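You operate a simulated robot arm through the tools that you are given. There is no shell and no other tool.

You are at the controls of a simulated robot arm. One attempt, no reset.

JOB
Swap probes: red one from the drawer into the steel socket, blue one into the drawer, dial on STEEL.
Fine: seat the red probe fully. The blue one stands in the foam. Shut the drawer. Set down upright: probe.

The check looks at the end state, three seconds after you hand in, the way a careful person would. Anything else that was tipped, shoved, dropped, spilled or broken makes it a failure.

ROBOT AND FRAMES
A 7-joint arm with a two-finger parallel gripper, fixed in place. Base frame: the origin is on the floor under the middle of its stand, x ahead of it, y to its left, z up. Units: m, degrees, N and s.
It reaches about 1.247 m from its shoulder. Its first joint turns from -132.0 to 132.0 degrees. Payload 3.91 kg.
Tool frame: the origin (TCP) lies between the finger pads and is the grasp point; the fingertips stand 0.03 m ahead of it; z points along the fingers, y is the line along which they close. Largest opening 0.11 m; finger width 0.02, thickness 0.01; the body of the gripper, 0.048 by 0.112 m, starts 0.055 m behind the TCP.
Orientation is that of the tool frame in the base frame, as [roll, pitch, yaw] about the fixed x, y, z axes, in that order (R = Rz(yaw) Ry(pitch) Rx(roll)). With the fingers straight down and closing along the base's y, the tool's x points along the base's -x, its y along +y and its z along -z.

CONTROLS
- The arm moves only by the tool nudge_tool. Its argument "increments" is a list of rows, each a list of 7 numbers: the shift along the tool's x, y, z in m, then the turn, a rotation vector about the tool's x, y, z in degrees, then the finger opening in m, from 0 to 0.11. In form: [[x, y, z, wx, wy, wz, grip], ...]. A call has 1 to 20 rows; each row shifts and turns the commanded pose from where the row before left it, along the tool's axes as they then stand. Each row takes 0.2 s and may step no farther than 0.05 m and 8.6 degrees from the row before; otherwise, or with a gripper value out of range, the whole call is refused. A pose out of reach is approached as far as the arm can. The call stops where the force on the tool passes 40 N (or 10 N more than at its start, if that is more) or the arm is blocked; 0.2 s more then pass. Each finger travels about 0.108 m/s and halts on what it meets, pressing with about 25 N; the grip force reading is that of the motor and also rises with nothing between the fingers. The clock runs only during rows and for 0.2 s after the last one: add rows that do not move to give the fingers time. It gives the time, the measured TCP pose, the force on the tool (base axes), the opening and the grip force at its end, in the units of the frame above (readings bear some noise), with the torque about the TCP (base axes, N m) and any sound that the robot's microphone picked up.
- Cameras (640 x 400 px; columns grow to the right, rows downward): "scene" is fixed at [0.4007, 0.6476, 1.4673]; the picture's right is [-0.33, 0.94, 0.00], its down [0.46, 0.16, -0.87] and it looks along [-0.82, -0.29, -0.49] (base axes); focal length 214 px, centre (320, 200). "wrist" rides on the gripper at [0.072, 0.017, -0.103] in the tool frame; the picture's right is [-0.23, 0.97, 0.00], its down [-0.76, -0.18, -0.62] and it looks along [-0.61, -0.14, 0.78] (tool axes); focal length 222 px, centre (320, 200). There is no depth. A picture from a camera that has moved, and an enlarged one, comes with that camera's place and axes in the base frame and with its lens.
- capture(camera): a new picture of that camera. It takes no simulated time.
- enlarge(camera, box): a new picture of the part [left, top, right, bottom] of that camera's present view, enlarged. It takes no simulated time.
- finish_job(): hands the job in; it is judged then, once.

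Places have to be worked out from the pictures, the camera data and where the tool is seen. Open the gripper and draw the arm clear of the work before you hand the job in, unless the task says otherwise.

The tools are called after ">>>" by a JSON object that holds its "api" and its "payload". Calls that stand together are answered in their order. nudge_tool: Moves the arm, as the interface text tells. Its arguments: {"type":"object","properties":{"increments":{"type":"array","items":{"type":"array","items":{"type":"number"}}}},"required":["increments"]} The other tools are called the same way: capture (camera) takes a picture; enlarge (camera, box) takes an enlarged picture of a part of a camera's view; finish_job () hands the job in.

At the start:

```text
time_s: 0.0
eef_pos: [0.0766, 0.5428, 1.2843]
tool_rot: [-179.9, 0.0, 180.0]
ft_force: [0.3, 0.3, -0.2]
moment: [0.0, 0.03, 0.0]
gripper_width: 0.1102
grip_force: 0.1
```

scene: 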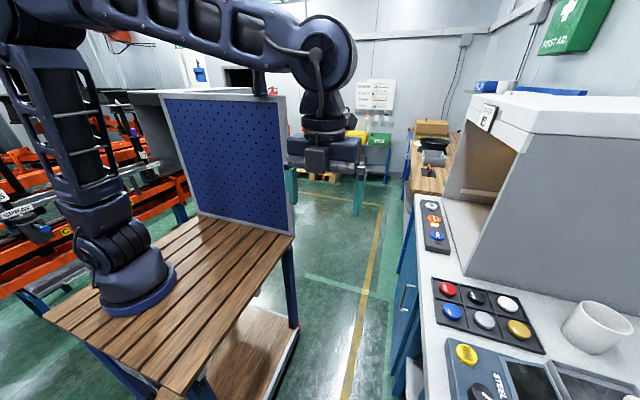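
wrist: 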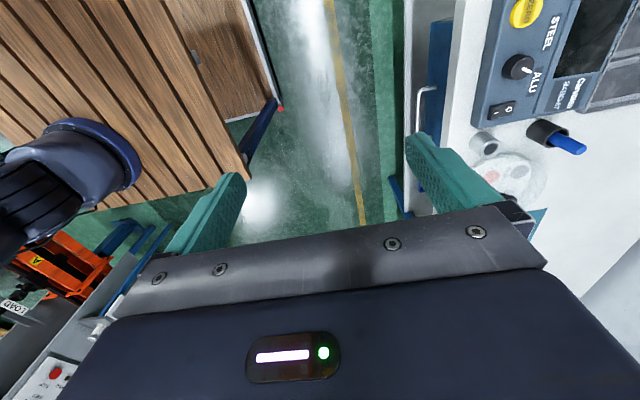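

I start by looking more closely at both views to identify the instrument, sockets, drawer and probes.

>>> {"api": "enlarge", "payload": {"camera": "scene", "box": [380, 180, 640, 400]}}

>>> {"api": "enlarge", "payload": {"camera": "wrist", "box": [400, 0, 640, 240]}}

```text
1.82 times, centred on (510, 290) of scene
camera zoom: at [0.4007, 0.6476, 1.4673], right [-0.33, 0.94, 0.0], down [0.46, 0.16, -0.87], along [-0.82, -0.29, -0.49], focal length 390 px, centre (-26, 36)
```

zoom: 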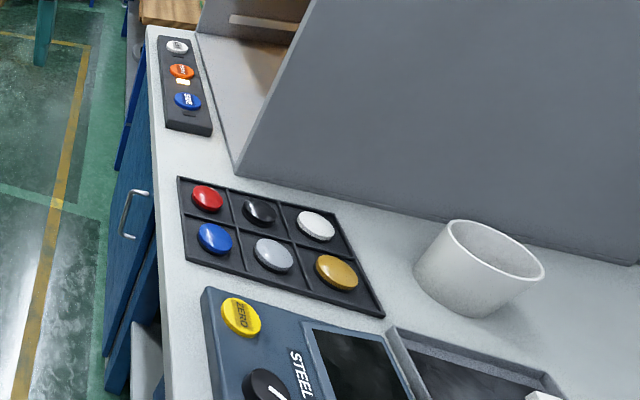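

```text
1.67 times, centred on (520, 120) of wrist
camera zoom: at [0.004, 0.5606, 1.3875], right [0.23, 0.97, 0.0], down [0.76, -0.18, 0.62], along [0.61, -0.14, -0.78], focal length 370 px, centre (-13, 333)
```

zoom: 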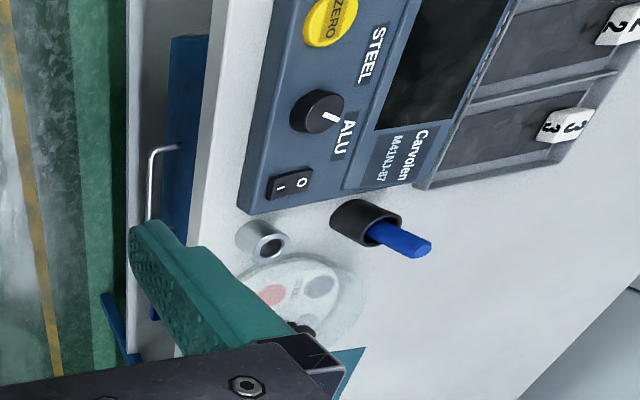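

The instrument (ZERO, STEEL/ALU dial, switch) is at about (0.13, 0.90, 0.92), with a metal socket and a black socket holding the blue probe next to it. I turn the tool about the vertical so the wrist camera faces the bench front (+y).

>>> {"api": "nudge_tool", "payload": {"increments": [[0, 0, 0, 0, 0, -8.2, 0.11], [0, 0, 0, 0, 0, -8.2, 0.11], [0, 0, 0, 0, 0, -8.2, 0.11], [0, 0, 0, 0, 0, -8.2, 0.11], [0, 0, 0, 0, 0, -8.2, 0.11], [0, 0, 0, 0, 0, -8.2, 0.11], [0, 0, 0, 0, 0, -8.2, 0.11], [0, 0, 0, 0, 0, -8.2, 0.11], [0, 0, 0, 0, 0, -8.2, 0.11], [0, 0, 0, 0, 0, -8.2, 0.11], [0, 0, 0, 0, 0, -8, 0.11]]}}

```text
time_s: 2.4
eef_pos: [0.077, 0.5433, 1.2845]
tool_rot: [-179.9, -0.1, -89.9]
ft_force: [0.4, 0.6, -0.2]
moment: [0.02, 0.0, 0.0]
gripper_width: 0.1102
grip_force: 0.1
```

The tool turned 90° in place. I look through both cameras.

>>> {"api": "capture", "payload": {"camera": "wrist"}}

>>> {"api": "capture", "payload": {"camera": "scene"}}

```text
taken
camera wrist: at [0.0604, 0.4714, 1.388], right [-0.97, 0.23, 0.0], down [0.18, 0.76, 0.62], along [0.14, 0.61, -0.78], focal length 222 px, centre (320, 200)
```

wrist: 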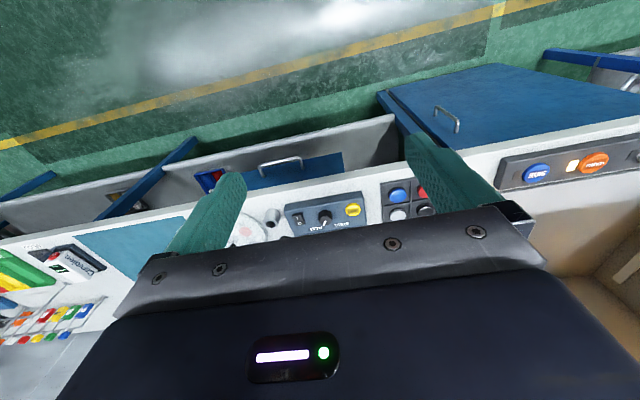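

```text
taken
```

scene: 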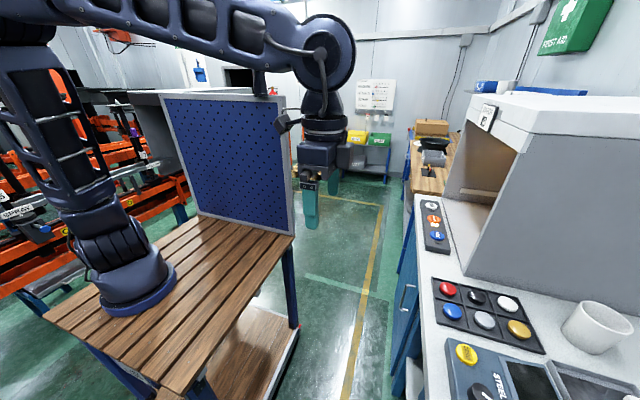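

The image is upside down (image bottom is +y/up). I enlarge the area around the drawer with its handle below the instrument.

>>> {"api": "enlarge", "payload": {"camera": "wrist", "box": [80, 80, 420, 280]}}

>>> {"api": "enlarge", "payload": {"camera": "wrist", "box": [0, 140, 220, 360]}}

```text
1.88 times, centred on (250, 180) of wrist
camera zoom: at [0.0604, 0.4714, 1.388], right [-0.97, 0.23, 0.0], down [0.18, 0.76, 0.62], along [0.14, 0.61, -0.78], focal length 418 px, centre (452, 238)
```

zoom: 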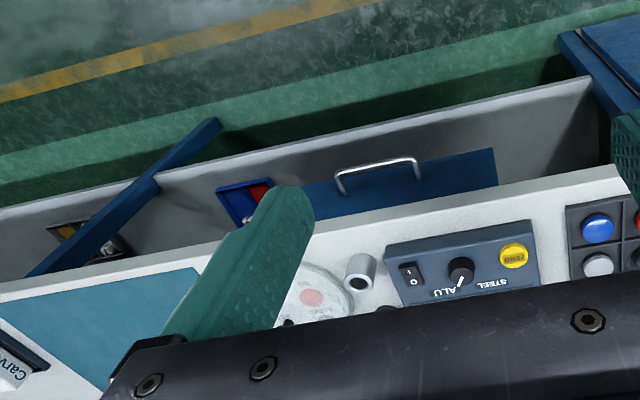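

```text
1.82 times, centred on (110, 250) of wrist
camera zoom: at [0.0604, 0.4714, 1.388], right [-0.97, 0.23, 0.0], down [0.18, 0.76, 0.62], along [0.14, 0.61, -0.78], focal length 404 px, centre (702, 109)
```

zoom: 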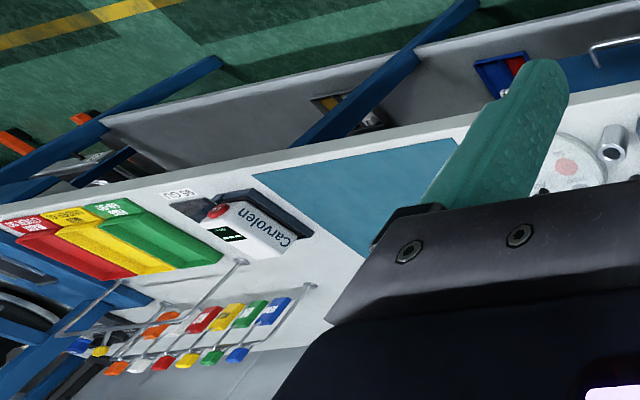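

The drawer is the blue front with a bar handle under the bench edge, and something red in a blue tray lies on a shelf below. I back off, lower and tilt the tool so the camera sees the bench front.

>>> {"api": "nudge_tool", "payload": {"increments": [[0.02, -0.02, 0.03, 0, 0, 0, 0.11], [0.02, -0.02, 0.03, 0, 0, 0, 0.11], [0.02, -0.02, 0.03, 0, 0, 0, 0.11], [0.02, -0.02, 0.03, 0, 0, 0, 0.11], [0.02, -0.02, 0.03, 0, 0, 0, 0.11], [0, 0, 0, 0, -8, 0, 0.11], [0, 0, 0, 0, -8, 0, 0.11], [0, 0, 0, 0, -8, 0, 0.11], [0, 0, 0, 0, -8, 0, 0.11]]}}

>>> {"api": "capture", "payload": {"camera": "wrist"}}

```text
time_s: 4.4
eef_pos: [0.1769, 0.4443, 1.135]
tool_rot: [180.0, 32.1, -90.1]
ft_force: [-0.6, 0.6, 0.0]
moment: [0.03, -0.03, -0.02]
gripper_width: 0.1097
grip_force: 0.1
```

```text
taken
camera wrist: at [0.1595, 0.3279, 1.1836], right [-0.97, 0.19, 0.12], down [0.18, 0.31, 0.93], along [0.14, 0.93, -0.34], focal length 222 px, centre (320, 200)
```

wrist: 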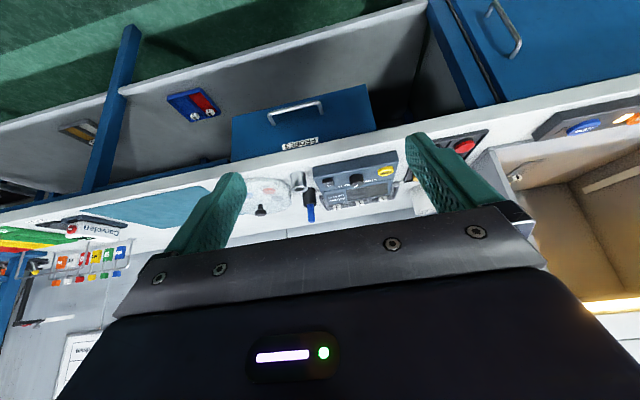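

>>> {"api": "enlarge", "payload": {"camera": "wrist", "box": [140, 60, 440, 240]}}

>>> {"api": "enlarge", "payload": {"camera": "wrist", "box": [220, 120, 420, 240]}}

```text
2.13 times, centred on (290, 150) of wrist
camera zoom: at [0.1595, 0.3279, 1.1836], right [-0.97, 0.19, 0.12], down [0.18, 0.31, 0.93], along [0.14, 0.93, -0.34], focal length 474 px, centre (384, 307)
```

zoom: 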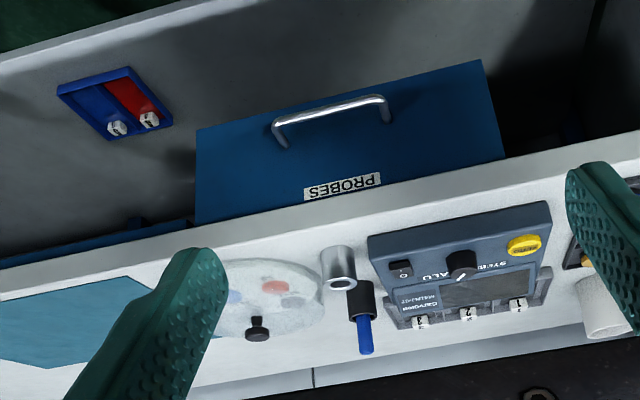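

```text
3.20 times, centred on (320, 180) of wrist
camera zoom: at [0.1595, 0.3279, 1.1836], right [-0.97, 0.19, 0.12], down [0.18, 0.31, 0.93], along [0.14, 0.93, -0.34], focal length 711 px, centre (320, 264)
```

zoom: 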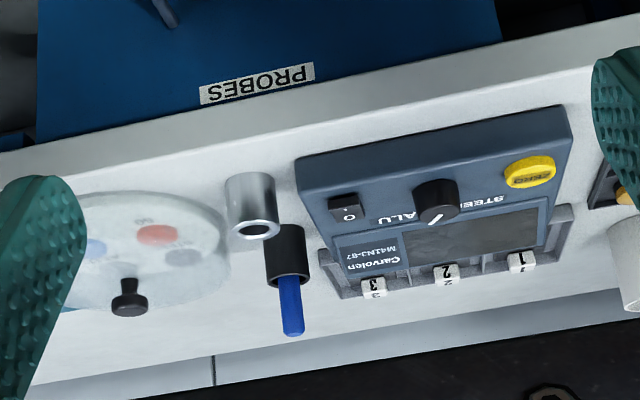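

The metal (steel) socket top is near (0.287, 0.861, 0.949), the blue probe's tip near (0.294, 0.993, 1.006) in the black socket, and the PROBES drawer's bar handle near (0.267, 0.795, 0.739). I undo the tilt and turn, so the fingers can later close across the horizontal bar.

>>> {"api": "nudge_tool", "payload": {"increments": [[0, 0, 0, 0, 8, 0, 0.11], [0, 0, 0, 0, 8, 0, 0.11], [0, 0, 0, 0, 8, 0, 0.11], [0, 0, 0, 0, 8, 0, 0.11], [0, 0, 0, 0, 0, 8.2, 0.11], [0, 0, 0, 0, 0, 8.2, 0.11], [0, 0, 0, 0, 0, 8.2, 0.11], [0, 0, 0, 0, 0, 8.2, 0.11], [0, 0, 0, 0, 0, 8.2, 0.11], [0, 0, 0, 0, 0, 8.2, 0.11], [0, 0, 0, 0, 0, 8.2, 0.11], [0, 0, 0, 0, 0, 8.2, 0.11], [0, 0, 0, 0, 0, 8.2, 0.11], [0, 0, 0, 0, 0, 8.2, 0.11], [0, 0, 0, 0, 0, 8, 0.11]]}}

>>> {"api": "nudge_tool", "payload": {"increments": [[0, 0.02, 0.02, -8.3, 0, 0, 0.11], [0, 0.02, 0.02, -8.3, 0, 0, 0.11], [0, 0.02, 0.02, -8.3, 0, 0, 0.11], [0, 0.02, 0.02, -8.3, 0, 0, 0.11], [0, 0, 0, -8.3, 0, 0, 0.11], [0, 0, 0, -8.3, 0, 0, 0.11]]}}

>>> {"api": "capture", "payload": {"camera": "wrist"}}

>>> {"api": "capture", "payload": {"camera": "scene"}}

```text
time_s: 7.6
eef_pos: [0.1774, 0.4445, 1.1338]
tool_rot: [-179.9, 0.0, 179.7]
ft_force: [-0.3, -0.5, 0.3]
moment: [0.04, -0.01, -0.01]
gripper_width: 0.11
grip_force: 0.0
```

```text
time_s: 9.0
eef_pos: [0.1759, 0.5369, 1.0742]
tool_rot: [130.1, 0.0, -180.0]
ft_force: [0.2, 0.0, -0.7]
moment: [-0.04, 0.03, -0.02]
gripper_width: 0.1101
grip_force: 0.1
```

```text
taken
camera wrist: at [0.1039, 0.4695, 1.1537], right [0.23, 0.63, 0.75], down [0.76, -0.59, 0.27], along [0.61, 0.51, -0.61], focal length 222 px, centre (320, 200)
```

wrist: 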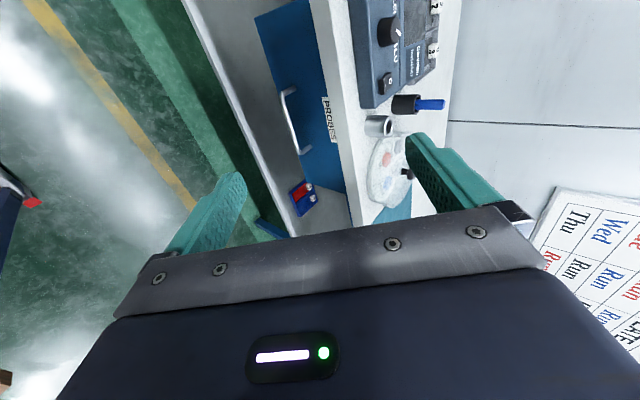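

```text
taken
```

scene: 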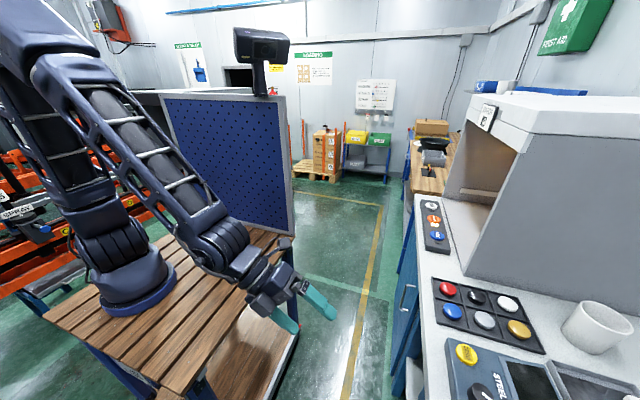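

The arm is in a sensible posture. I enlarge the wrist view to measure the handle and drawer better.

>>> {"api": "enlarge", "payload": {"camera": "wrist", "box": [220, 0, 480, 240]}}

```text
1.67 times, centred on (350, 120) of wrist
camera zoom: at [0.1039, 0.4695, 1.1537], right [0.23, 0.63, 0.75], down [0.76, -0.59, 0.27], along [0.61, 0.51, -0.61], focal length 370 px, centre (270, 333)
```

zoom: 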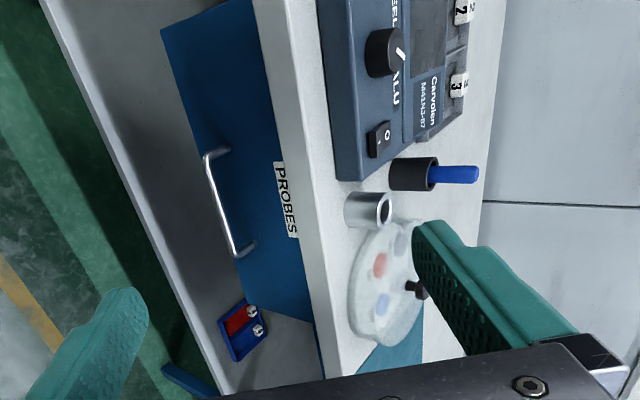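

Triangulation agrees across views: the bar spans x≈0.20–0.345 at y≈0.795, z≈0.742, standing about 38 mm off the drawer front (y≈0.833); the bench edge is at z 0.857–0.89. I go to a pre-grasp point about 0.1 m short of the bar with the fingers tilted 60° forward.

>>> {"api": "nudge_tool", "payload": {"increments": [[-0.0121, -0.0135, 0.0371, 0, 0, 0, 0.11], [-0.0121, -0.0135, 0.0371, 0, 0, 0, 0.11], [-0.0121, -0.0135, 0.0371, 0, 0, 0, 0.11], [-0.0121, -0.0135, 0.0371, 0, 0, 0, 0.11], [-0.0121, -0.0135, 0.0371, 0, 0, 0, 0.1], [-0.0121, -0.0135, 0.0371, 0, 0, 0, 0.08], [-0.0121, -0.0135, 0.0371, 0, 0, 0, 0.06], [-0.0121, -0.0135, 0.0371, 0, 0, 0, 0.045], [0, 0, 0, -5, 0, 0, 0.045], [0, 0, 0, -5, 0, 0, 0.045], [0, 0, 0, 0, 0, 0, 0.045]]}}

>>> {"api": "capture", "payload": {"camera": "wrist"}}

>>> {"api": "capture", "payload": {"camera": "scene"}}

```text
time_s: 11.4
eef_pos: [0.2752, 0.6939, 0.8011]
tool_rot: [120.1, -0.1, -179.9]
ft_force: [-0.7, 0.9, -0.1]
moment: [0.02, 0.01, -0.04]
gripper_width: 0.045
grip_force: 0.0
```

```text
taken
camera wrist: at [0.2023, 0.6135, 0.8669], right [0.23, 0.49, 0.84], down [0.76, -0.63, 0.16], along [0.61, 0.6, -0.52], focal length 222 px, centre (320, 200)
```

wrist: 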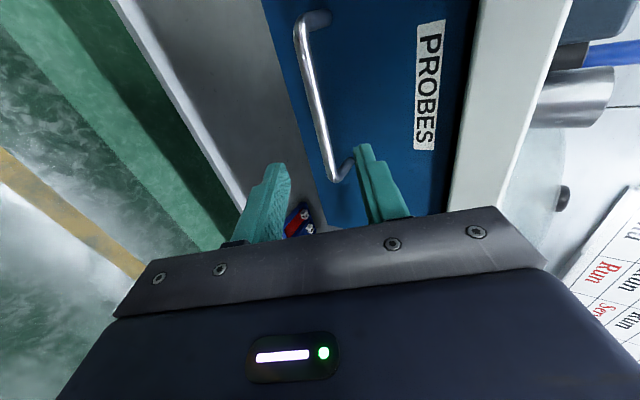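

```text
taken
```

scene: 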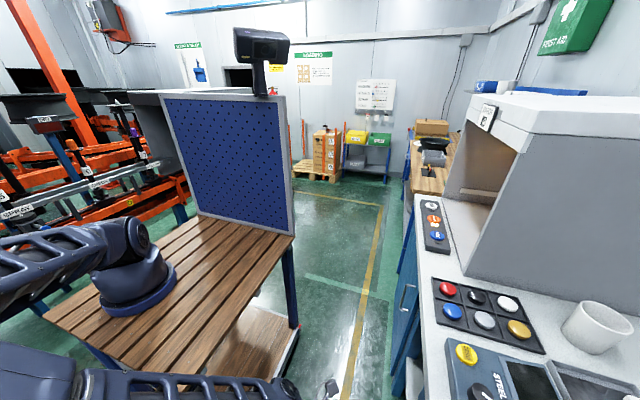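

The bar checks out at z≈0.744, y≈0.795 and is centred between the fingers' line. I advance 0.10 m along the fingers with a 45 mm opening.

>>> {"api": "nudge_tool", "payload": {"increments": [[0, 0, 0.025, 0, 0, 0, 0.045], [0, 0, 0.025, 0, 0, 0, 0.045], [0, 0, 0.02, 0, 0, 0, 0.045], [0, 0, 0.015, 0, 0, 0, 0.045], [0, 0.001, 0.014, 0, 0, 0, 0.045]]}}

>>> {"api": "capture", "payload": {"camera": "wrist"}}

```text
time_s: 12.6
eef_pos: [0.275, 0.781, 0.7527]
tool_rot: [120.2, -0.1, 180.0]
ft_force: [-0.1, 0.4, -0.1]
moment: [0.03, 0.04, -0.03]
gripper_width: 0.0451
grip_force: 0.1
```

```text
taken
camera wrist: at [0.2011, 0.7004, 0.8193], right [0.23, 0.49, 0.84], down [0.76, -0.63, 0.16], along [0.61, 0.6, -0.52], focal length 222 px, centre (320, 200)
```

wrist: 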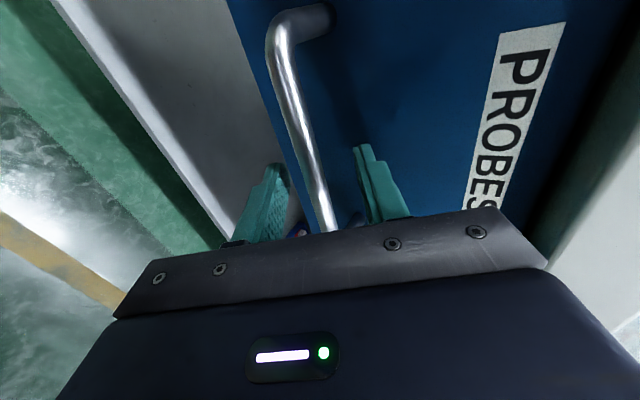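

The bar runs between the two fingers. I close the gripper on it.

>>> {"api": "nudge_tool", "payload": {"increments": [[0, 0, 0, 0, 0, 0, 0.02], [0, 0, 0, 0, 0, 0, 0.0], [0, 0, 0, 0, 0, 0, 0.0], [0, 0, 0, 0, 0, 0, 0.0]]}}

>>> {"api": "capture", "payload": {"camera": "wrist"}}

```text
time_s: 13.6
eef_pos: [0.2743, 0.7798, 0.751]
tool_rot: [120.3, -0.1, -180.0]
ft_force: [-1.6, -6.0, -14.4]
moment: [-0.05, -0.34, 0.11]
gripper_width: 0.0119
grip_force: 45.3
```

```text
taken
camera wrist: at [0.2013, 0.7, 0.8185], right [0.23, 0.49, 0.84], down [0.76, -0.63, 0.16], along [0.61, 0.6, -0.52], focal length 222 px, centre (320, 200)
```

wrist: 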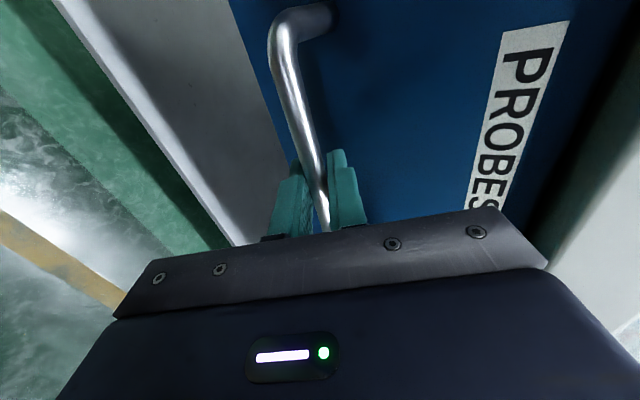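

Gripped (12 mm bar). I relax the small misalignment by 2 mm and begin pulling toward −y slowly.

>>> {"api": "nudge_tool", "payload": {"increments": [[0, -0.002, 0, 0, 0, 0, 0.0], [0, -0.0025, -0.0043, 0, 0, 0, 0.0], [0, -0.005, -0.0087, 0, 0, 0, 0.0], [0, -0.005, -0.0087, 0, 0, 0, 0.0], [0, -0.005, -0.0087, 0, 0, 0, 0.0], [0, -0.005, -0.0087, 0, 0, 0, 0.0]]}}

>>> {"api": "capture", "payload": {"camera": "wrist"}}

```text
time_s: 15.0
eef_pos: [0.2745, 0.7345, 0.7524]
tool_rot: [120.0, 0.0, 180.0]
ft_force: [-3.3, 0.1, 31.4]
moment: [0.1, -0.54, -0.43]
gripper_width: 0.0118
grip_force: 44.7
```

```text
taken
camera wrist: at [0.2012, 0.6543, 0.8179], right [0.23, 0.49, 0.84], down [0.76, -0.63, 0.16], along [0.61, 0.61, -0.51], focal length 222 px, centre (320, 200)
```

wrist: 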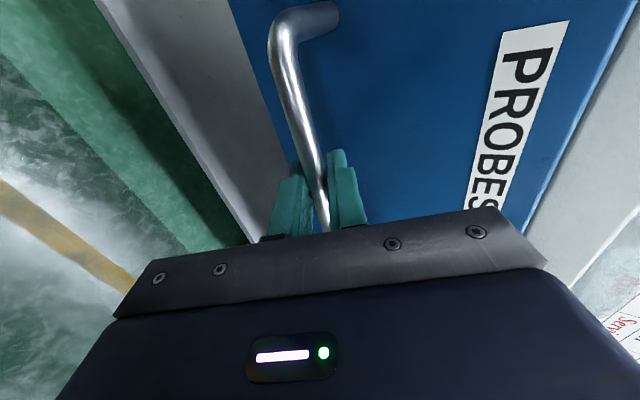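

The drawer slides (about 45 mm open) but the tool presses down; I raise 1.5 mm to relieve that and keep pulling.

>>> {"api": "nudge_tool", "payload": {"increments": [[0, 0.0013, -0.0008, 0, 0, 0, 0.0], [0, -0.005, -0.0087, 0, 0, 0, 0.0], [0, -0.0075, -0.013, 0, 0, 0, 0.0], [0, -0.0075, -0.013, 0, 0, 0, 0.0], [0, -0.0075, -0.013, 0, 0, 0, 0.0], [0, -0.0075, -0.013, 0, 0, 0, 0.0]]}}

```text
time_s: 16.4
eef_pos: [0.2745, 0.6636, 0.7511]
tool_rot: [120.1, -0.1, 180.0]
ft_force: [-6.1, 0.4, 12.7]
moment: [0.0, -0.36, -0.08]
gripper_width: 0.0115
grip_force: 45.4
```

Smooth travel, now about 115 mm open. I pull a further 0.1 m.

>>> {"api": "nudge_tool", "payload": {"increments": [[0, -0.0075, -0.0132, 0, 0, 0, 0.0], [0, -0.0075, -0.0132, 0, 0, 0, 0.0], [0, -0.0075, -0.0132, 0, 0, 0, 0.0], [0, -0.0075, -0.0132, 0, 0, 0, 0.0], [0, -0.0075, -0.0132, 0, 0, 0, 0.0], [0, -0.0075, -0.0132, 0, 0, 0, 0.0], [0, 0, 0, 0, 0, 0, 0.0]]}}

>>> {"api": "capture", "payload": {"camera": "wrist"}}

>>> {"api": "capture", "payload": {"camera": "scene"}}

```text
time_s: 18.0
eef_pos: [0.2753, 0.5718, 0.7513]
tool_rot: [120.3, 0.0, 179.8]
ft_force: [4.3, -1.0, -1.7]
moment: [-0.02, -0.54, -0.11]
gripper_width: 0.012
grip_force: 45.4
```

```text
taken
camera wrist: at [0.201, 0.4922, 0.8184], right [0.23, 0.49, 0.84], down [0.76, -0.63, 0.16], along [0.61, 0.6, -0.52], focal length 222 px, centre (320, 200)
```

wrist: 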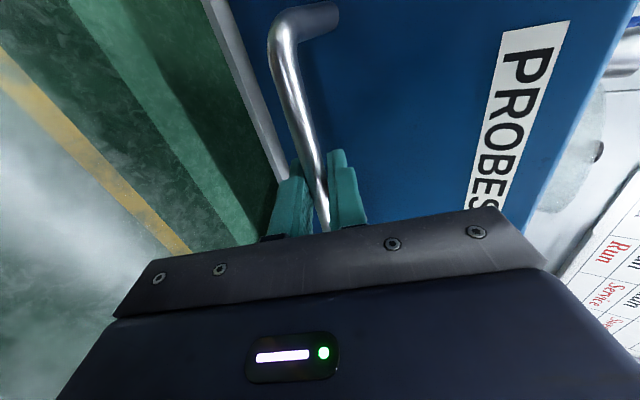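

```text
taken
```

scene: 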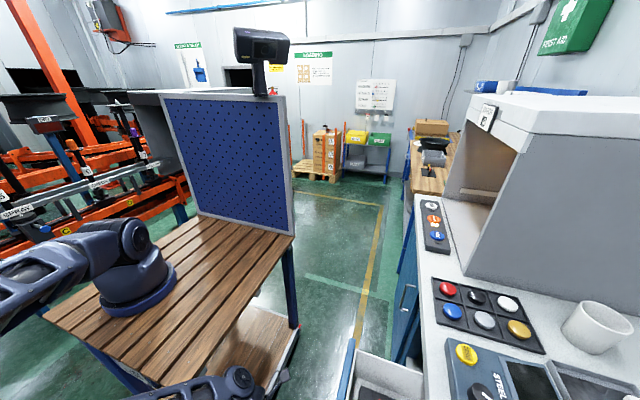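

The drawer is about 0.21 m open and force is low. I release the bar, back off along the fingers, and rise to look inside from above.

>>> {"api": "nudge_tool", "payload": {"increments": [[0, 0, 0, 0, 0, 0, 0.03], [0, 0, 0, 0, 0, 0, 0.045], [0, 0, -0.02, 0, 0, 0, 0.045], [0, 0, -0.03, 0, 0, 0, 0.045], [0, 0, -0.03, 0, 0, 0, 0.045], [0, 0.03, -0.03, 0, 0, 0, 0.06], [0, 0.03, -0.02, 8, 0, 0, 0.08], [0, 0.03, -0.02, 8, 0, 0, 0.1], [0, 0.03, -0.03, 8, 0, 0, 0.11], [0, 0.03, -0.03, 8, 0, 0, 0.11], [0, 0.02, -0.03, 8, 0, 0, 0.11], [0, 0.02, -0.03, 8, 0, 0, 0.11], [0, 0.02, -0.03, 8, 0, 0, 0.11], [0, 0.02, -0.03, 4, 0, 0, 0.11]]}}

>>> {"api": "capture", "payload": {"camera": "wrist"}}

>>> {"api": "capture", "payload": {"camera": "scene"}}

```text
time_s: 21.0
eef_pos: [0.2743, 0.5474, 1.1248]
tool_rot: [-179.7, 0.1, -179.9]
ft_force: [-0.7, -0.1, 0.6]
moment: [0.01, -0.04, -0.03]
gripper_width: 0.11
grip_force: 0.0
```

```text
taken
camera wrist: at [0.2011, 0.5646, 1.2284], right [0.23, 0.97, -0.01], down [0.76, -0.17, 0.62], along [0.61, -0.15, -0.78], focal length 222 px, centre (320, 200)
```

wrist: 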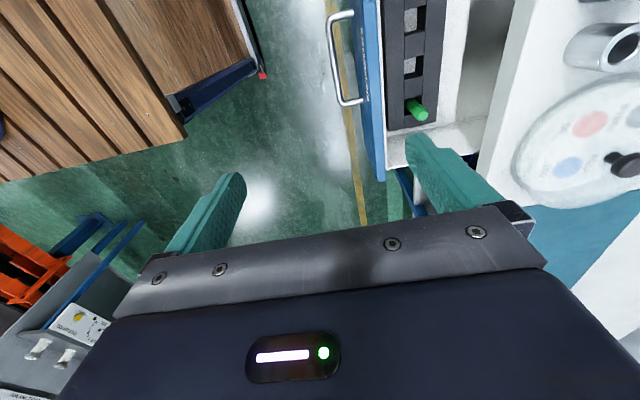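

```text
taken
```

scene: 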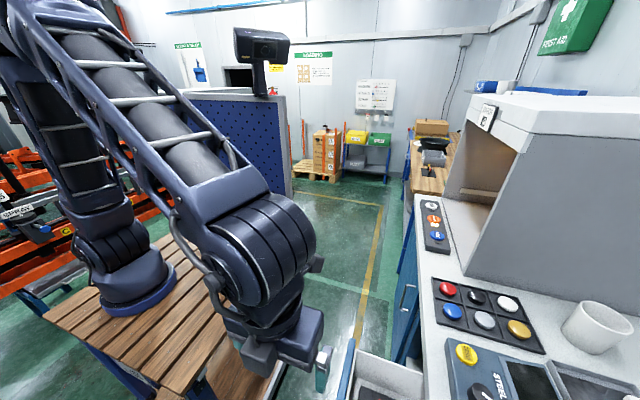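

The drawer holds a dark foam strip with holes and a green probe. I shift −x by 0.15 m to see the whole strip.

>>> {"api": "nudge_tool", "payload": {"increments": [[0.04, 0, 0, 0, 0, 0, 0.11], [0.04, 0, 0, 0, 0, 0, 0.11], [0.04, 0, 0, 0, 0, 0, 0.11], [0.04, 0, 0, 0, 0, 0, 0.11]]}}

>>> {"api": "capture", "payload": {"camera": "wrist"}}

>>> {"api": "enlarge", "payload": {"camera": "wrist", "box": [300, 0, 640, 220]}}

```text
time_s: 22.0
eef_pos: [0.1158, 0.5455, 1.1241]
tool_rot: [-179.8, 0.0, 179.9]
ft_force: [-0.5, 0.7, 0.1]
moment: [0.03, 0.02, -0.03]
gripper_width: 0.1102
grip_force: 0.1
```

```text
taken
camera wrist: at [0.0424, 0.5634, 1.2283], right [0.23, 0.97, 0.0], down [0.76, -0.18, 0.62], along [0.61, -0.15, -0.78], focal length 222 px, centre (320, 200)
```

wrist: 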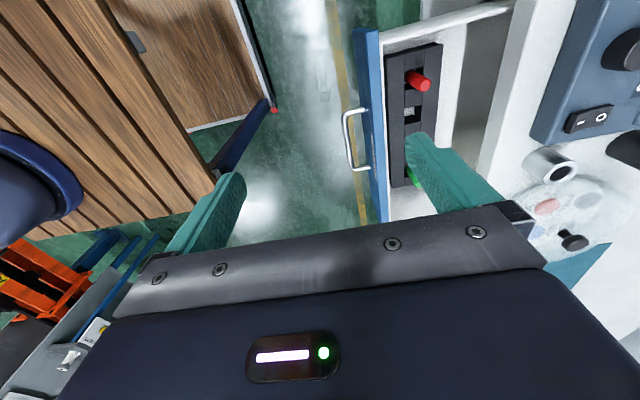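

```text
1.82 times, centred on (470, 110) of wrist
camera zoom: at [0.0424, 0.5634, 1.2283], right [0.23, 0.97, 0.0], down [0.76, -0.18, 0.62], along [0.61, -0.15, -0.78], focal length 404 px, centre (47, 364)
```

zoom: 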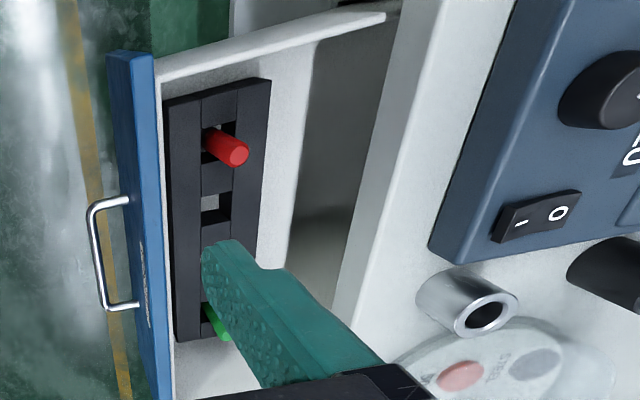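

The foam strip has four square holes: red in the lowest-x hole, two empty, green in the last. I move nearly above the red probe for a second measuring view.

>>> {"api": "nudge_tool", "payload": {"increments": [[-0.011, 0.031, 0.021, 0, 0, 0, 0.11], [-0.011, 0.031, 0.021, 0, 0, 0, 0.11], [-0.011, 0.031, 0.021, 0, 0, 0, 0.11], [-0.011, 0.031, 0.021, 0, 0, 0, 0.11], [-0.011, 0.031, 0.021, 0, 0, 0, 0.11], [0, 0, 0, 0, 0, 0, 0.11]]}}

>>> {"api": "capture", "payload": {"camera": "wrist"}}

>>> {"api": "enlarge", "payload": {"camera": "wrist", "box": [220, 20, 460, 220]}}

>>> {"api": "capture", "payload": {"camera": "scene"}}

```text
time_s: 23.4
eef_pos: [0.1687, 0.7022, 1.0198]
tool_rot: [-179.8, 0.0, -180.0]
ft_force: [0.5, -0.5, 0.7]
moment: [0.02, 0.04, -0.02]
gripper_width: 0.11
grip_force: 0.0
```

```text
taken
camera wrist: at [0.0964, 0.7194, 1.1241], right [0.23, 0.97, 0.0], down [0.76, -0.18, 0.62], along [0.61, -0.14, -0.78], focal length 222 px, centre (320, 200)
```

wrist: 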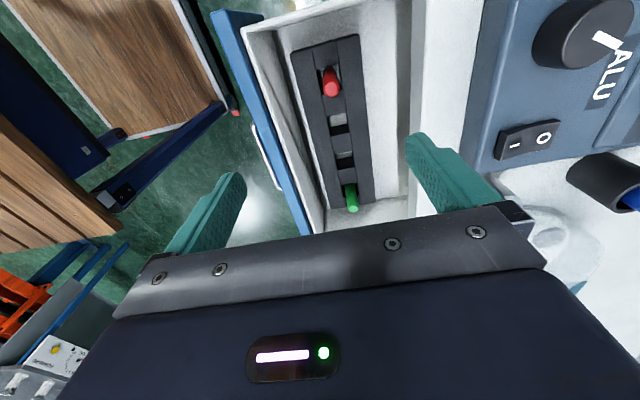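

```text
2.00 times, centred on (340, 120) of wrist
camera zoom: at [0.0964, 0.7194, 1.1241], right [0.23, 0.97, 0.0], down [0.76, -0.18, 0.62], along [0.61, -0.14, -0.78], focal length 444 px, centre (280, 360)
```

zoom: 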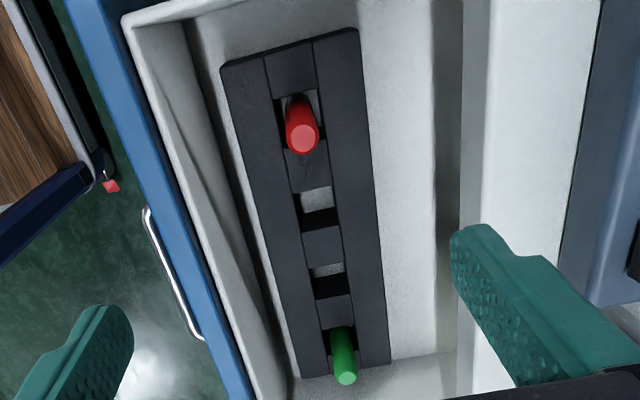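

```text
taken
```

scene: 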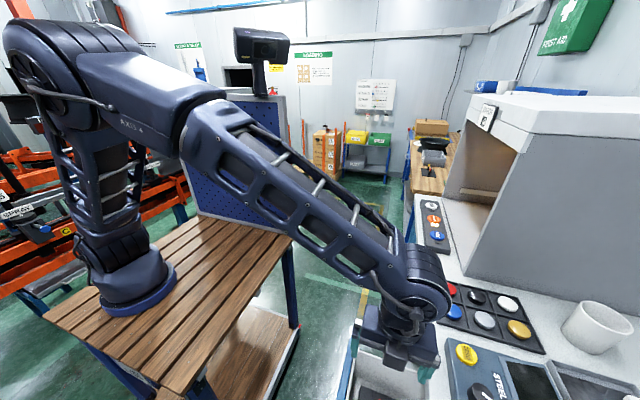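

Triangulated: red probe's top at (0.166, 0.718, 0.809), upright, about 22 mm thick, foam surface z≈0.745, holes spaced about 70 mm in x. I align above it and come down to z≈0.87 with a 60 mm opening.

>>> {"api": "nudge_tool", "payload": {"increments": [[0.0025, 0.0158, 0, 0, 0, 0, 0.09], [0, 0, 0.04, 0, 0, 0, 0.06], [0, 0, 0.04, 0, 0, 0, 0.06], [0, 0, 0.04, 0, 0, 0, 0.06], [0, 0, 0.03, 0, 0, 0, 0.06], [0, 0, 0, 0, 0, 0, 0.06]]}}

>>> {"api": "capture", "payload": {"camera": "wrist"}}

>>> {"api": "enlarge", "payload": {"camera": "wrist", "box": [220, 80, 420, 240]}}

```text
time_s: 24.8
eef_pos: [0.1673, 0.7165, 0.8701]
tool_rot: [-179.8, 0.0, 180.0]
ft_force: [-0.4, 1.0, 0.4]
moment: [-0.02, 0.02, -0.03]
gripper_width: 0.0598
grip_force: 0.0
```

```text
taken
camera wrist: at [0.0949, 0.734, 0.9736], right [0.23, 0.97, 0.0], down [0.76, -0.18, 0.62], along [0.61, -0.14, -0.78], focal length 222 px, centre (320, 200)
```

wrist: 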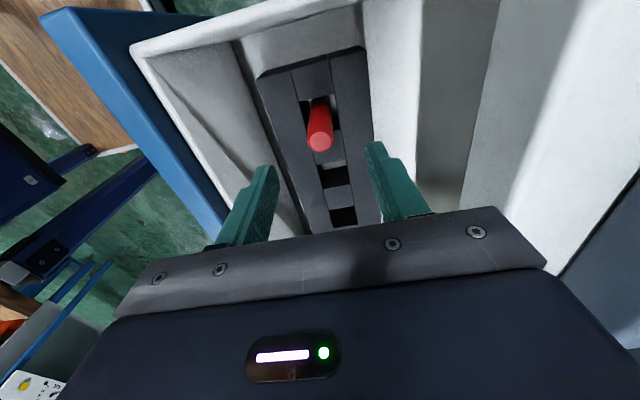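

```text
2.50 times, centred on (320, 160) of wrist
camera zoom: at [0.0949, 0.734, 0.9736], right [0.23, 0.97, 0.0], down [0.76, -0.18, 0.62], along [0.61, -0.14, -0.78], focal length 555 px, centre (320, 300)
```

zoom: 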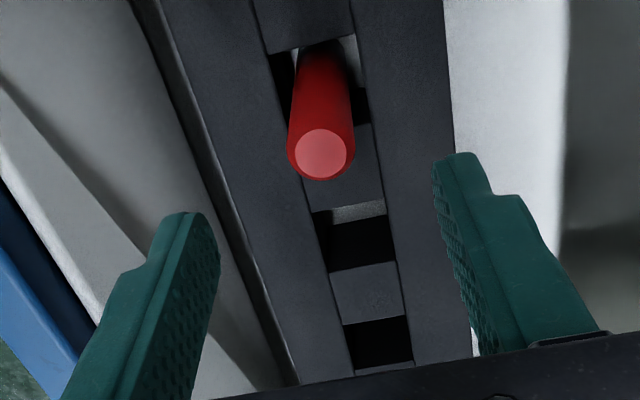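

Red top confirmed at (0.165, 0.7175). I make the small correction and descend to grasp height z≈0.787.

>>> {"api": "nudge_tool", "payload": {"increments": [[0.002, 0.001, 0.03, 0, 0, 0, 0.06], [0, 0, 0.03, 0, 0, 0, 0.06], [0, 0, 0.023, 0, 0, 0, 0.06], [0, 0, 0, 0, 0, 0, 0.06]]}}

>>> {"api": "capture", "payload": {"camera": "wrist"}}

```text
time_s: 25.8
eef_pos: [0.1652, 0.7166, 0.787]
tool_rot: [-179.8, 0.0, -180.0]
ft_force: [-0.7, 0.5, -0.1]
moment: [0.02, 0.01, 0.02]
gripper_width: 0.0603
grip_force: 0.1
```

```text
taken
camera wrist: at [0.0923, 0.7344, 0.8912], right [0.23, 0.97, 0.0], down [0.76, -0.18, 0.62], along [0.61, -0.14, -0.78], focal length 222 px, centre (320, 200)
```

wrist: 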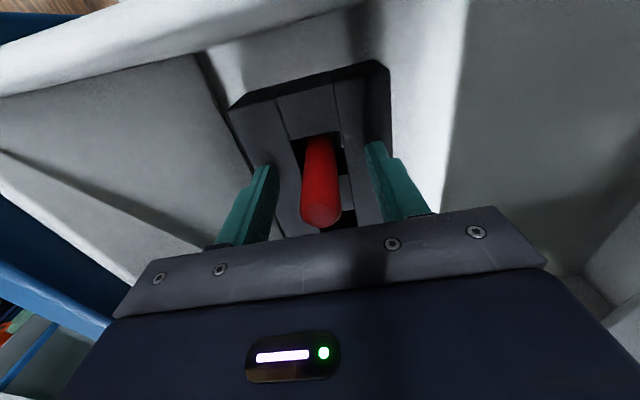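

The red probe stands centred between the pads. I close the gripper on it.

>>> {"api": "nudge_tool", "payload": {"increments": [[0, 0, 0, 0, 0, 0, 0.03], [0, 0, 0, 0, 0, 0, 0.01], [0, 0, 0, 0, 0, 0, 0.0], [0, 0, 0, 0, 0, 0, 0.0]]}}

>>> {"api": "capture", "payload": {"camera": "wrist"}}

```text
time_s: 26.8
eef_pos: [0.1642, 0.7161, 0.7893]
tool_rot: [-179.8, 0.0, 180.0]
ft_force: [-0.1, 0.6, 0.4]
moment: [-0.03, 0.02, 0.01]
gripper_width: 0.0211
grip_force: 25.0
```

```text
taken
camera wrist: at [0.0923, 0.7343, 0.8913], right [0.23, 0.97, 0.0], down [0.76, -0.18, 0.62], along [0.61, -0.14, -0.78], focal length 222 px, centre (320, 200)
```

wrist: 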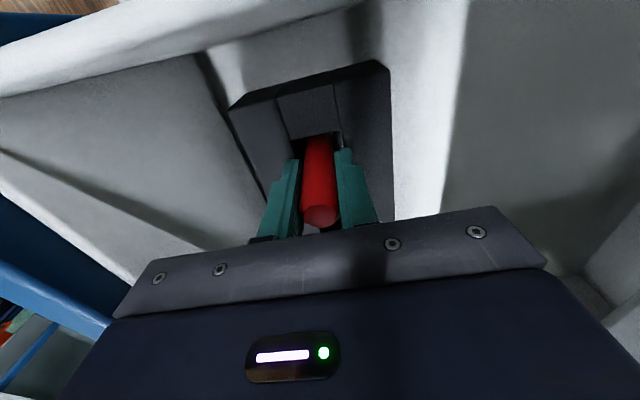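

Gripped at 21 mm width. I lift straight up out of the foam.

>>> {"api": "nudge_tool", "payload": {"increments": [[0, 0, -0.015, 0, 0, 0, 0.0], [0, 0, -0.02, 0, 0, 0, 0.0], [0, 0, -0.03, 0, 0, 0, 0.0], [0, 0, -0.035, 0, 0, 0, 0.0], [0, 0, -0.035, 0, 0, 0, 0.0], [0, 0, -0.035, 0, 0, 0, 0.0], [0, 0, -0.035, 0, 0, 0, 0.0], [0, 0, -0.035, 0, 0, 0, 0.0], [0, 0, -0.035, 0, 0, 0, 0.0], [0, 0, -0.035, 0, 0, 0, 0.0], [0, 0, -0.03, 0, 0, 0, 0.0], [0, 0, 0, 0, 0, 0, 0.0]]}}

>>> {"api": "capture", "payload": {"camera": "wrist"}}

>>> {"api": "capture", "payload": {"camera": "scene"}}

```text
time_s: 29.4
eef_pos: [0.1653, 0.7165, 1.1294]
tool_rot: [-179.8, 0.0, 179.9]
ft_force: [-0.3, -0.3, -0.5]
moment: [0.03, -0.02, -0.01]
gripper_width: 0.0211
grip_force: 25.2
```

```text
taken
camera wrist: at [0.092, 0.7347, 1.2326], right [0.23, 0.97, 0.0], down [0.76, -0.18, 0.62], along [0.61, -0.14, -0.78], focal length 222 px, centre (320, 200)
```

wrist: 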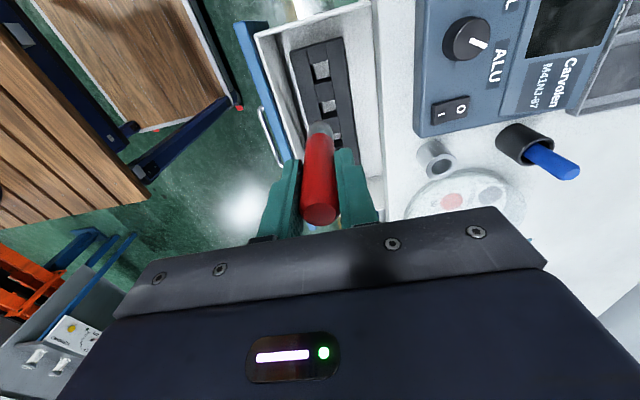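

```text
taken
```

scene: 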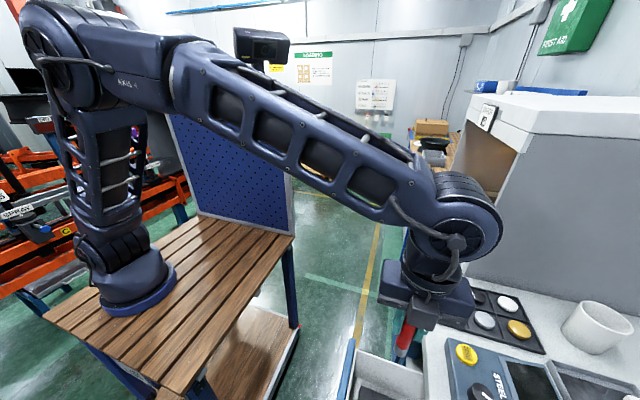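

The probe is out, with a lighter tip at its lower end. I enlarge to see its shape and whether it hangs straight.

>>> {"api": "enlarge", "payload": {"camera": "scene", "box": [350, 270, 510, 400]}}

>>> {"api": "enlarge", "payload": {"camera": "wrist", "box": [240, 80, 600, 240]}}

```text
3.08 times, centred on (430, 335) of scene
camera zoom: at [0.4007, 0.6476, 1.4673], right [-0.33, 0.94, 0.0], down [0.46, 0.16, -0.87], along [-0.82, -0.29, -0.49], focal length 660 px, centre (-18, -215)
```

zoom: 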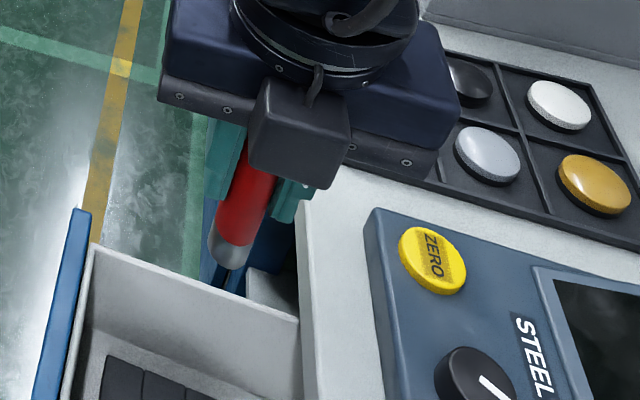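

```text
1.78 times, centred on (420, 160) of wrist
camera zoom: at [0.092, 0.7347, 1.2326], right [0.23, 0.97, 0.0], down [0.76, -0.18, 0.62], along [0.61, -0.14, -0.78], focal length 395 px, centre (142, 271)
```

zoom: 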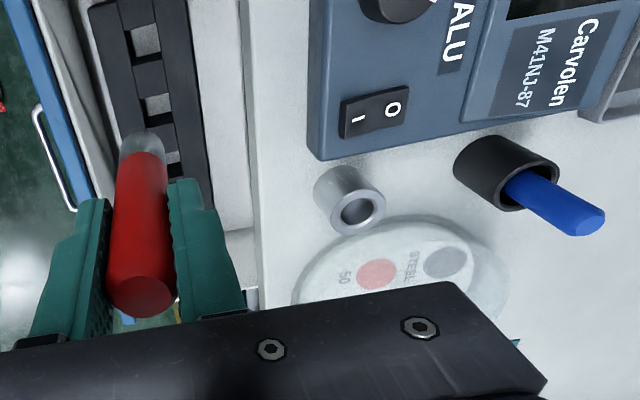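

The probe is about 0.12 m long (tip about 0.10 m below the TCP), hanging straight. I move toward the steel socket at this height, stopping short so the camera can measure the socket next to the probe.

>>> {"api": "nudge_tool", "payload": {"increments": [[-0.0283, 0.0283, 0, 0, 0, 0, 0.0], [-0.0283, 0.0283, 0, 0, 0, 0, 0.0], [-0.0283, 0.0283, 0, 0, 0, 0, 0.0], [0, 0, 0, 0, 0, 0, 0.0]]}}

>>> {"api": "capture", "payload": {"camera": "wrist"}}

>>> {"api": "enlarge", "payload": {"camera": "wrist", "box": [270, 40, 510, 220]}}

```text
time_s: 30.4
eef_pos: [0.249, 0.8027, 1.1291]
tool_rot: [-179.8, 0.0, 179.9]
ft_force: [0.3, -0.8, -1.0]
moment: [-0.04, -0.03, -0.01]
gripper_width: 0.0209
grip_force: 25.2
```

```text
taken
camera wrist: at [0.1758, 0.8204, 1.2328], right [0.23, 0.97, 0.0], down [0.76, -0.18, 0.62], along [0.61, -0.14, -0.78], focal length 222 px, centre (320, 200)
```

wrist: 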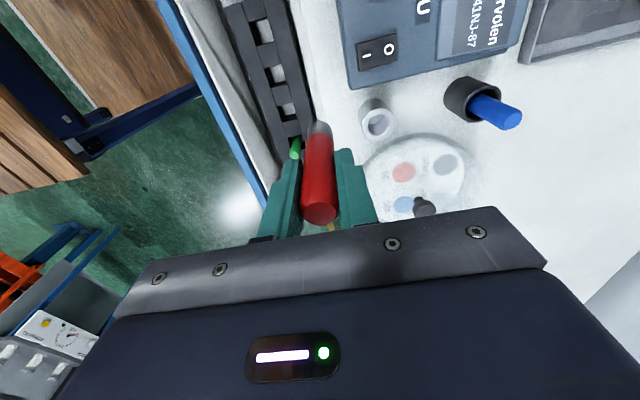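

```text
2.22 times, centred on (390, 130) of wrist
camera zoom: at [0.1758, 0.8204, 1.2328], right [0.23, 0.97, 0.0], down [0.76, -0.18, 0.62], along [0.61, -0.14, -0.78], focal length 494 px, centre (164, 356)
```

zoom: 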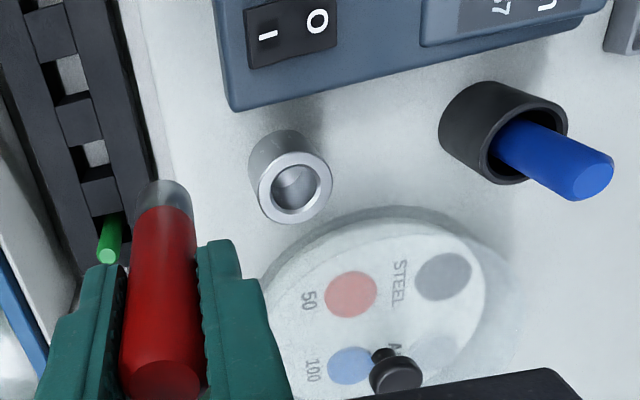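

The socket's rim centre triangulates to about (0.293, 0.870, 0.947), inner bore ≈27 mm. I go closer, 50 mm short in y, for a finer measurement.

>>> {"api": "nudge_tool", "payload": {"increments": [[-0.022, 0.009, 0.01, 0, 0, 0, 0.0], [-0.0222, 0.009, 0.01, 0, 0, 0, 0.0], [0, 0, 0, 0, 0, 0, 0.0]]}}

>>> {"api": "capture", "payload": {"camera": "wrist"}}

>>> {"api": "enlarge", "payload": {"camera": "wrist", "box": [270, 60, 470, 220]}}

```text
time_s: 31.2
eef_pos: [0.293, 0.8207, 1.107]
tool_rot: [-179.8, 0.0, -179.9]
ft_force: [-0.2, 0.9, 0.0]
moment: [0.02, -0.02, 0.02]
gripper_width: 0.0209
grip_force: 24.7
```

```text
taken
camera wrist: at [0.2204, 0.8387, 1.2106], right [0.23, 0.97, 0.0], down [0.76, -0.18, 0.62], along [0.61, -0.14, -0.78], focal length 222 px, centre (320, 200)
```

wrist: 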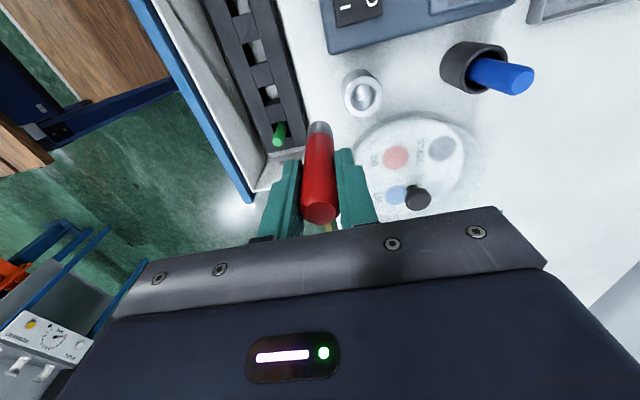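

```text
2.50 times, centred on (370, 140) of wrist
camera zoom: at [0.2204, 0.8387, 1.2106], right [0.23, 0.97, 0.0], down [0.76, -0.18, 0.62], along [0.61, -0.14, -0.78], focal length 555 px, centre (195, 350)
```

zoom: 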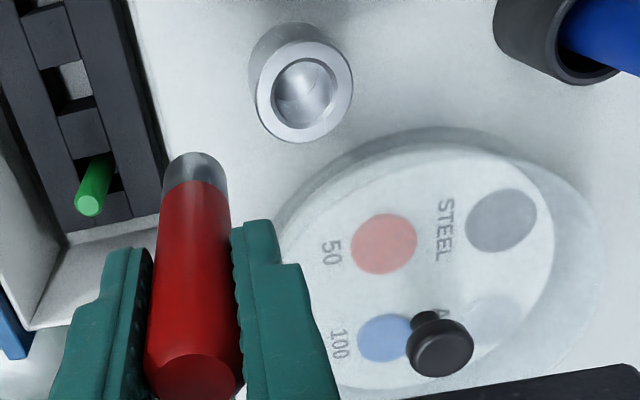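

The finer view gives the socket at (0.294, 0.8706, 0.948). I move over it and lower until the tip is just above the rim.

>>> {"api": "nudge_tool", "payload": {"increments": [[-0.0004, 0.025, 0, 0, 0, 0, 0.0], [-0.0004, 0.025, 0, 0, 0, 0, 0.0], [0, 0, 0.02, 0, 0, 0, 0.0], [0, 0, 0.02, 0, 0, 0, 0.0], [0, 0, 0, 0, 0, 0, 0.0]]}}

>>> {"api": "enlarge", "payload": {"camera": "wrist", "box": [240, 80, 420, 240]}}

```text
time_s: 32.4
eef_pos: [0.2944, 0.8707, 1.0665]
tool_rot: [-179.7, 0.0, 179.9]
ft_force: [0.0, 0.6, -0.1]
moment: [0.03, 0.02, -0.01]
gripper_width: 0.0214
grip_force: 25.6
```

```text
2.50 times, centred on (330, 160) of wrist
camera zoom: at [0.2214, 0.8879, 1.1691], right [0.23, 0.97, 0.0], down [0.76, -0.18, 0.62], along [0.61, -0.14, -0.78], focal length 555 px, centre (295, 300)
```

zoom: 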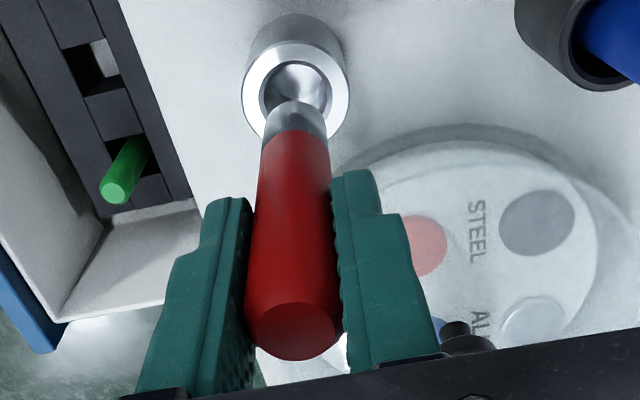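

The tip is laterally centred over the bore. I descend slowly and watch the forces.

>>> {"api": "nudge_tool", "payload": {"increments": [[0, 0, 0.01, 0, 0, 0, 0.0], [0, 0, 0.01, 0, 0, 0, 0.0], [0, 0, 0.008, 0, 0, 0, 0.0], [0, 0, 0, 0, 0, 0, 0.0]]}}

>>> {"api": "enlarge", "payload": {"camera": "wrist", "box": [240, 80, 420, 240]}}

```text
time_s: 33.4
eef_pos: [0.2935, 0.8695, 1.0379]
tool_rot: [-179.8, 0.1, 180.0]
ft_force: [-0.4, -0.3, -0.5]
moment: [0.06, 0.01, -0.07]
gripper_width: 0.0206
grip_force: 24.9
```

```text
2.50 times, centred on (330, 160) of wrist
camera zoom: at [0.221, 0.8867, 1.1417], right [0.23, 0.97, 0.0], down [0.76, -0.18, 0.62], along [0.61, -0.14, -0.78], focal length 555 px, centre (295, 300)
```

zoom: 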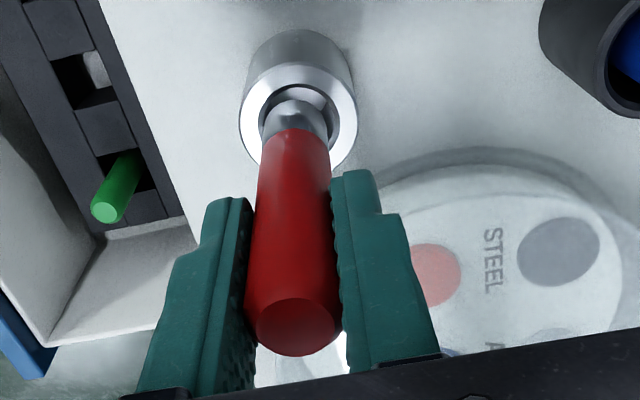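

The tip is at the rim, about 1 mm off in y; I nudge +1 mm and keep lowering.

>>> {"api": "nudge_tool", "payload": {"increments": [[0, 0.001, 0.005, 0, 0, 0, 0.0], [0, 0, 0.008, 0, 0, 0, 0.0], [0, 0, 0.008, 0, 0, 0, 0.0], [0, 0, 0, 0, 0, 0, 0.0]]}}

>>> {"api": "enlarge", "payload": {"camera": "wrist", "box": [240, 80, 420, 240]}}

```text
time_s: 34.4
eef_pos: [0.294, 0.8688, 1.0183]
tool_rot: [-179.8, 0.0, -179.9]
ft_force: [1.2, -0.6, 0.2]
moment: [0.01, -0.03, 0.0]
gripper_width: 0.0209
grip_force: 24.9
```

```text
2.50 times, centred on (330, 160) of wrist
camera zoom: at [0.2212, 0.8873, 1.1214], right [0.23, 0.97, 0.0], down [0.76, -0.18, 0.62], along [0.61, -0.14, -0.78], focal length 555 px, centre (295, 300)
```

zoom: 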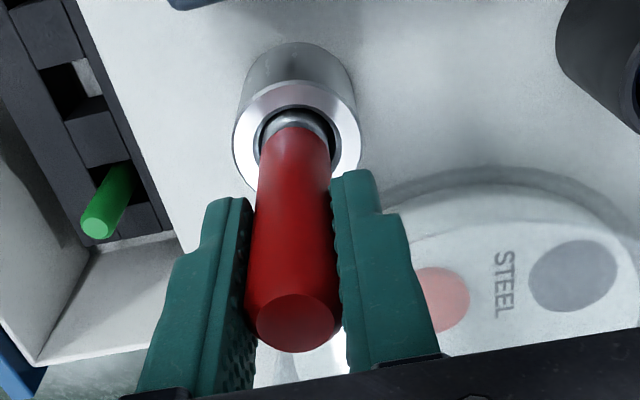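

The tip has entered the bore with no contact force. I keep descending in small steps.

>>> {"api": "nudge_tool", "payload": {"increments": [[0, 0.0008, 0.006, 0, 0, 0, 0.0], [0, 0, 0.007, 0, 0, 0, 0.0], [0, 0, 0.006, 0, 0, 0, 0.0], [0, 0, 0, 0, 0, 0, 0.0]]}}

>>> {"api": "enlarge", "payload": {"camera": "wrist", "box": [240, 80, 420, 240]}}

```text
time_s: 35.4
eef_pos: [0.2945, 0.8701, 0.9973]
tool_rot: [-179.8, 0.0, -179.9]
ft_force: [-0.3, 0.8, -0.9]
moment: [0.03, -0.01, -0.05]
gripper_width: 0.0209
grip_force: 24.5
```

```text
2.50 times, centred on (330, 160) of wrist
camera zoom: at [0.2209, 0.8888, 1.1017], right [0.23, 0.97, 0.0], down [0.76, -0.18, 0.62], along [0.61, -0.14, -0.78], focal length 555 px, centre (295, 300)
```

zoom: 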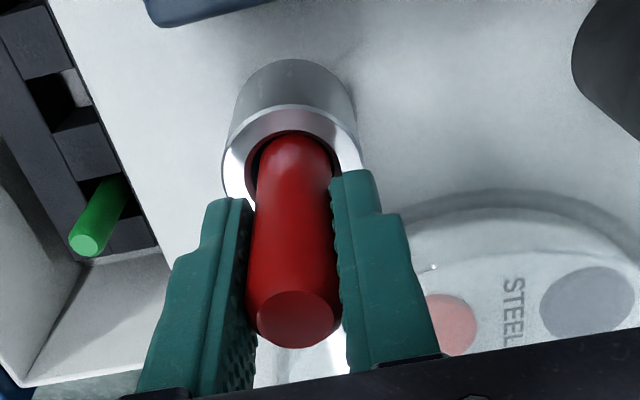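

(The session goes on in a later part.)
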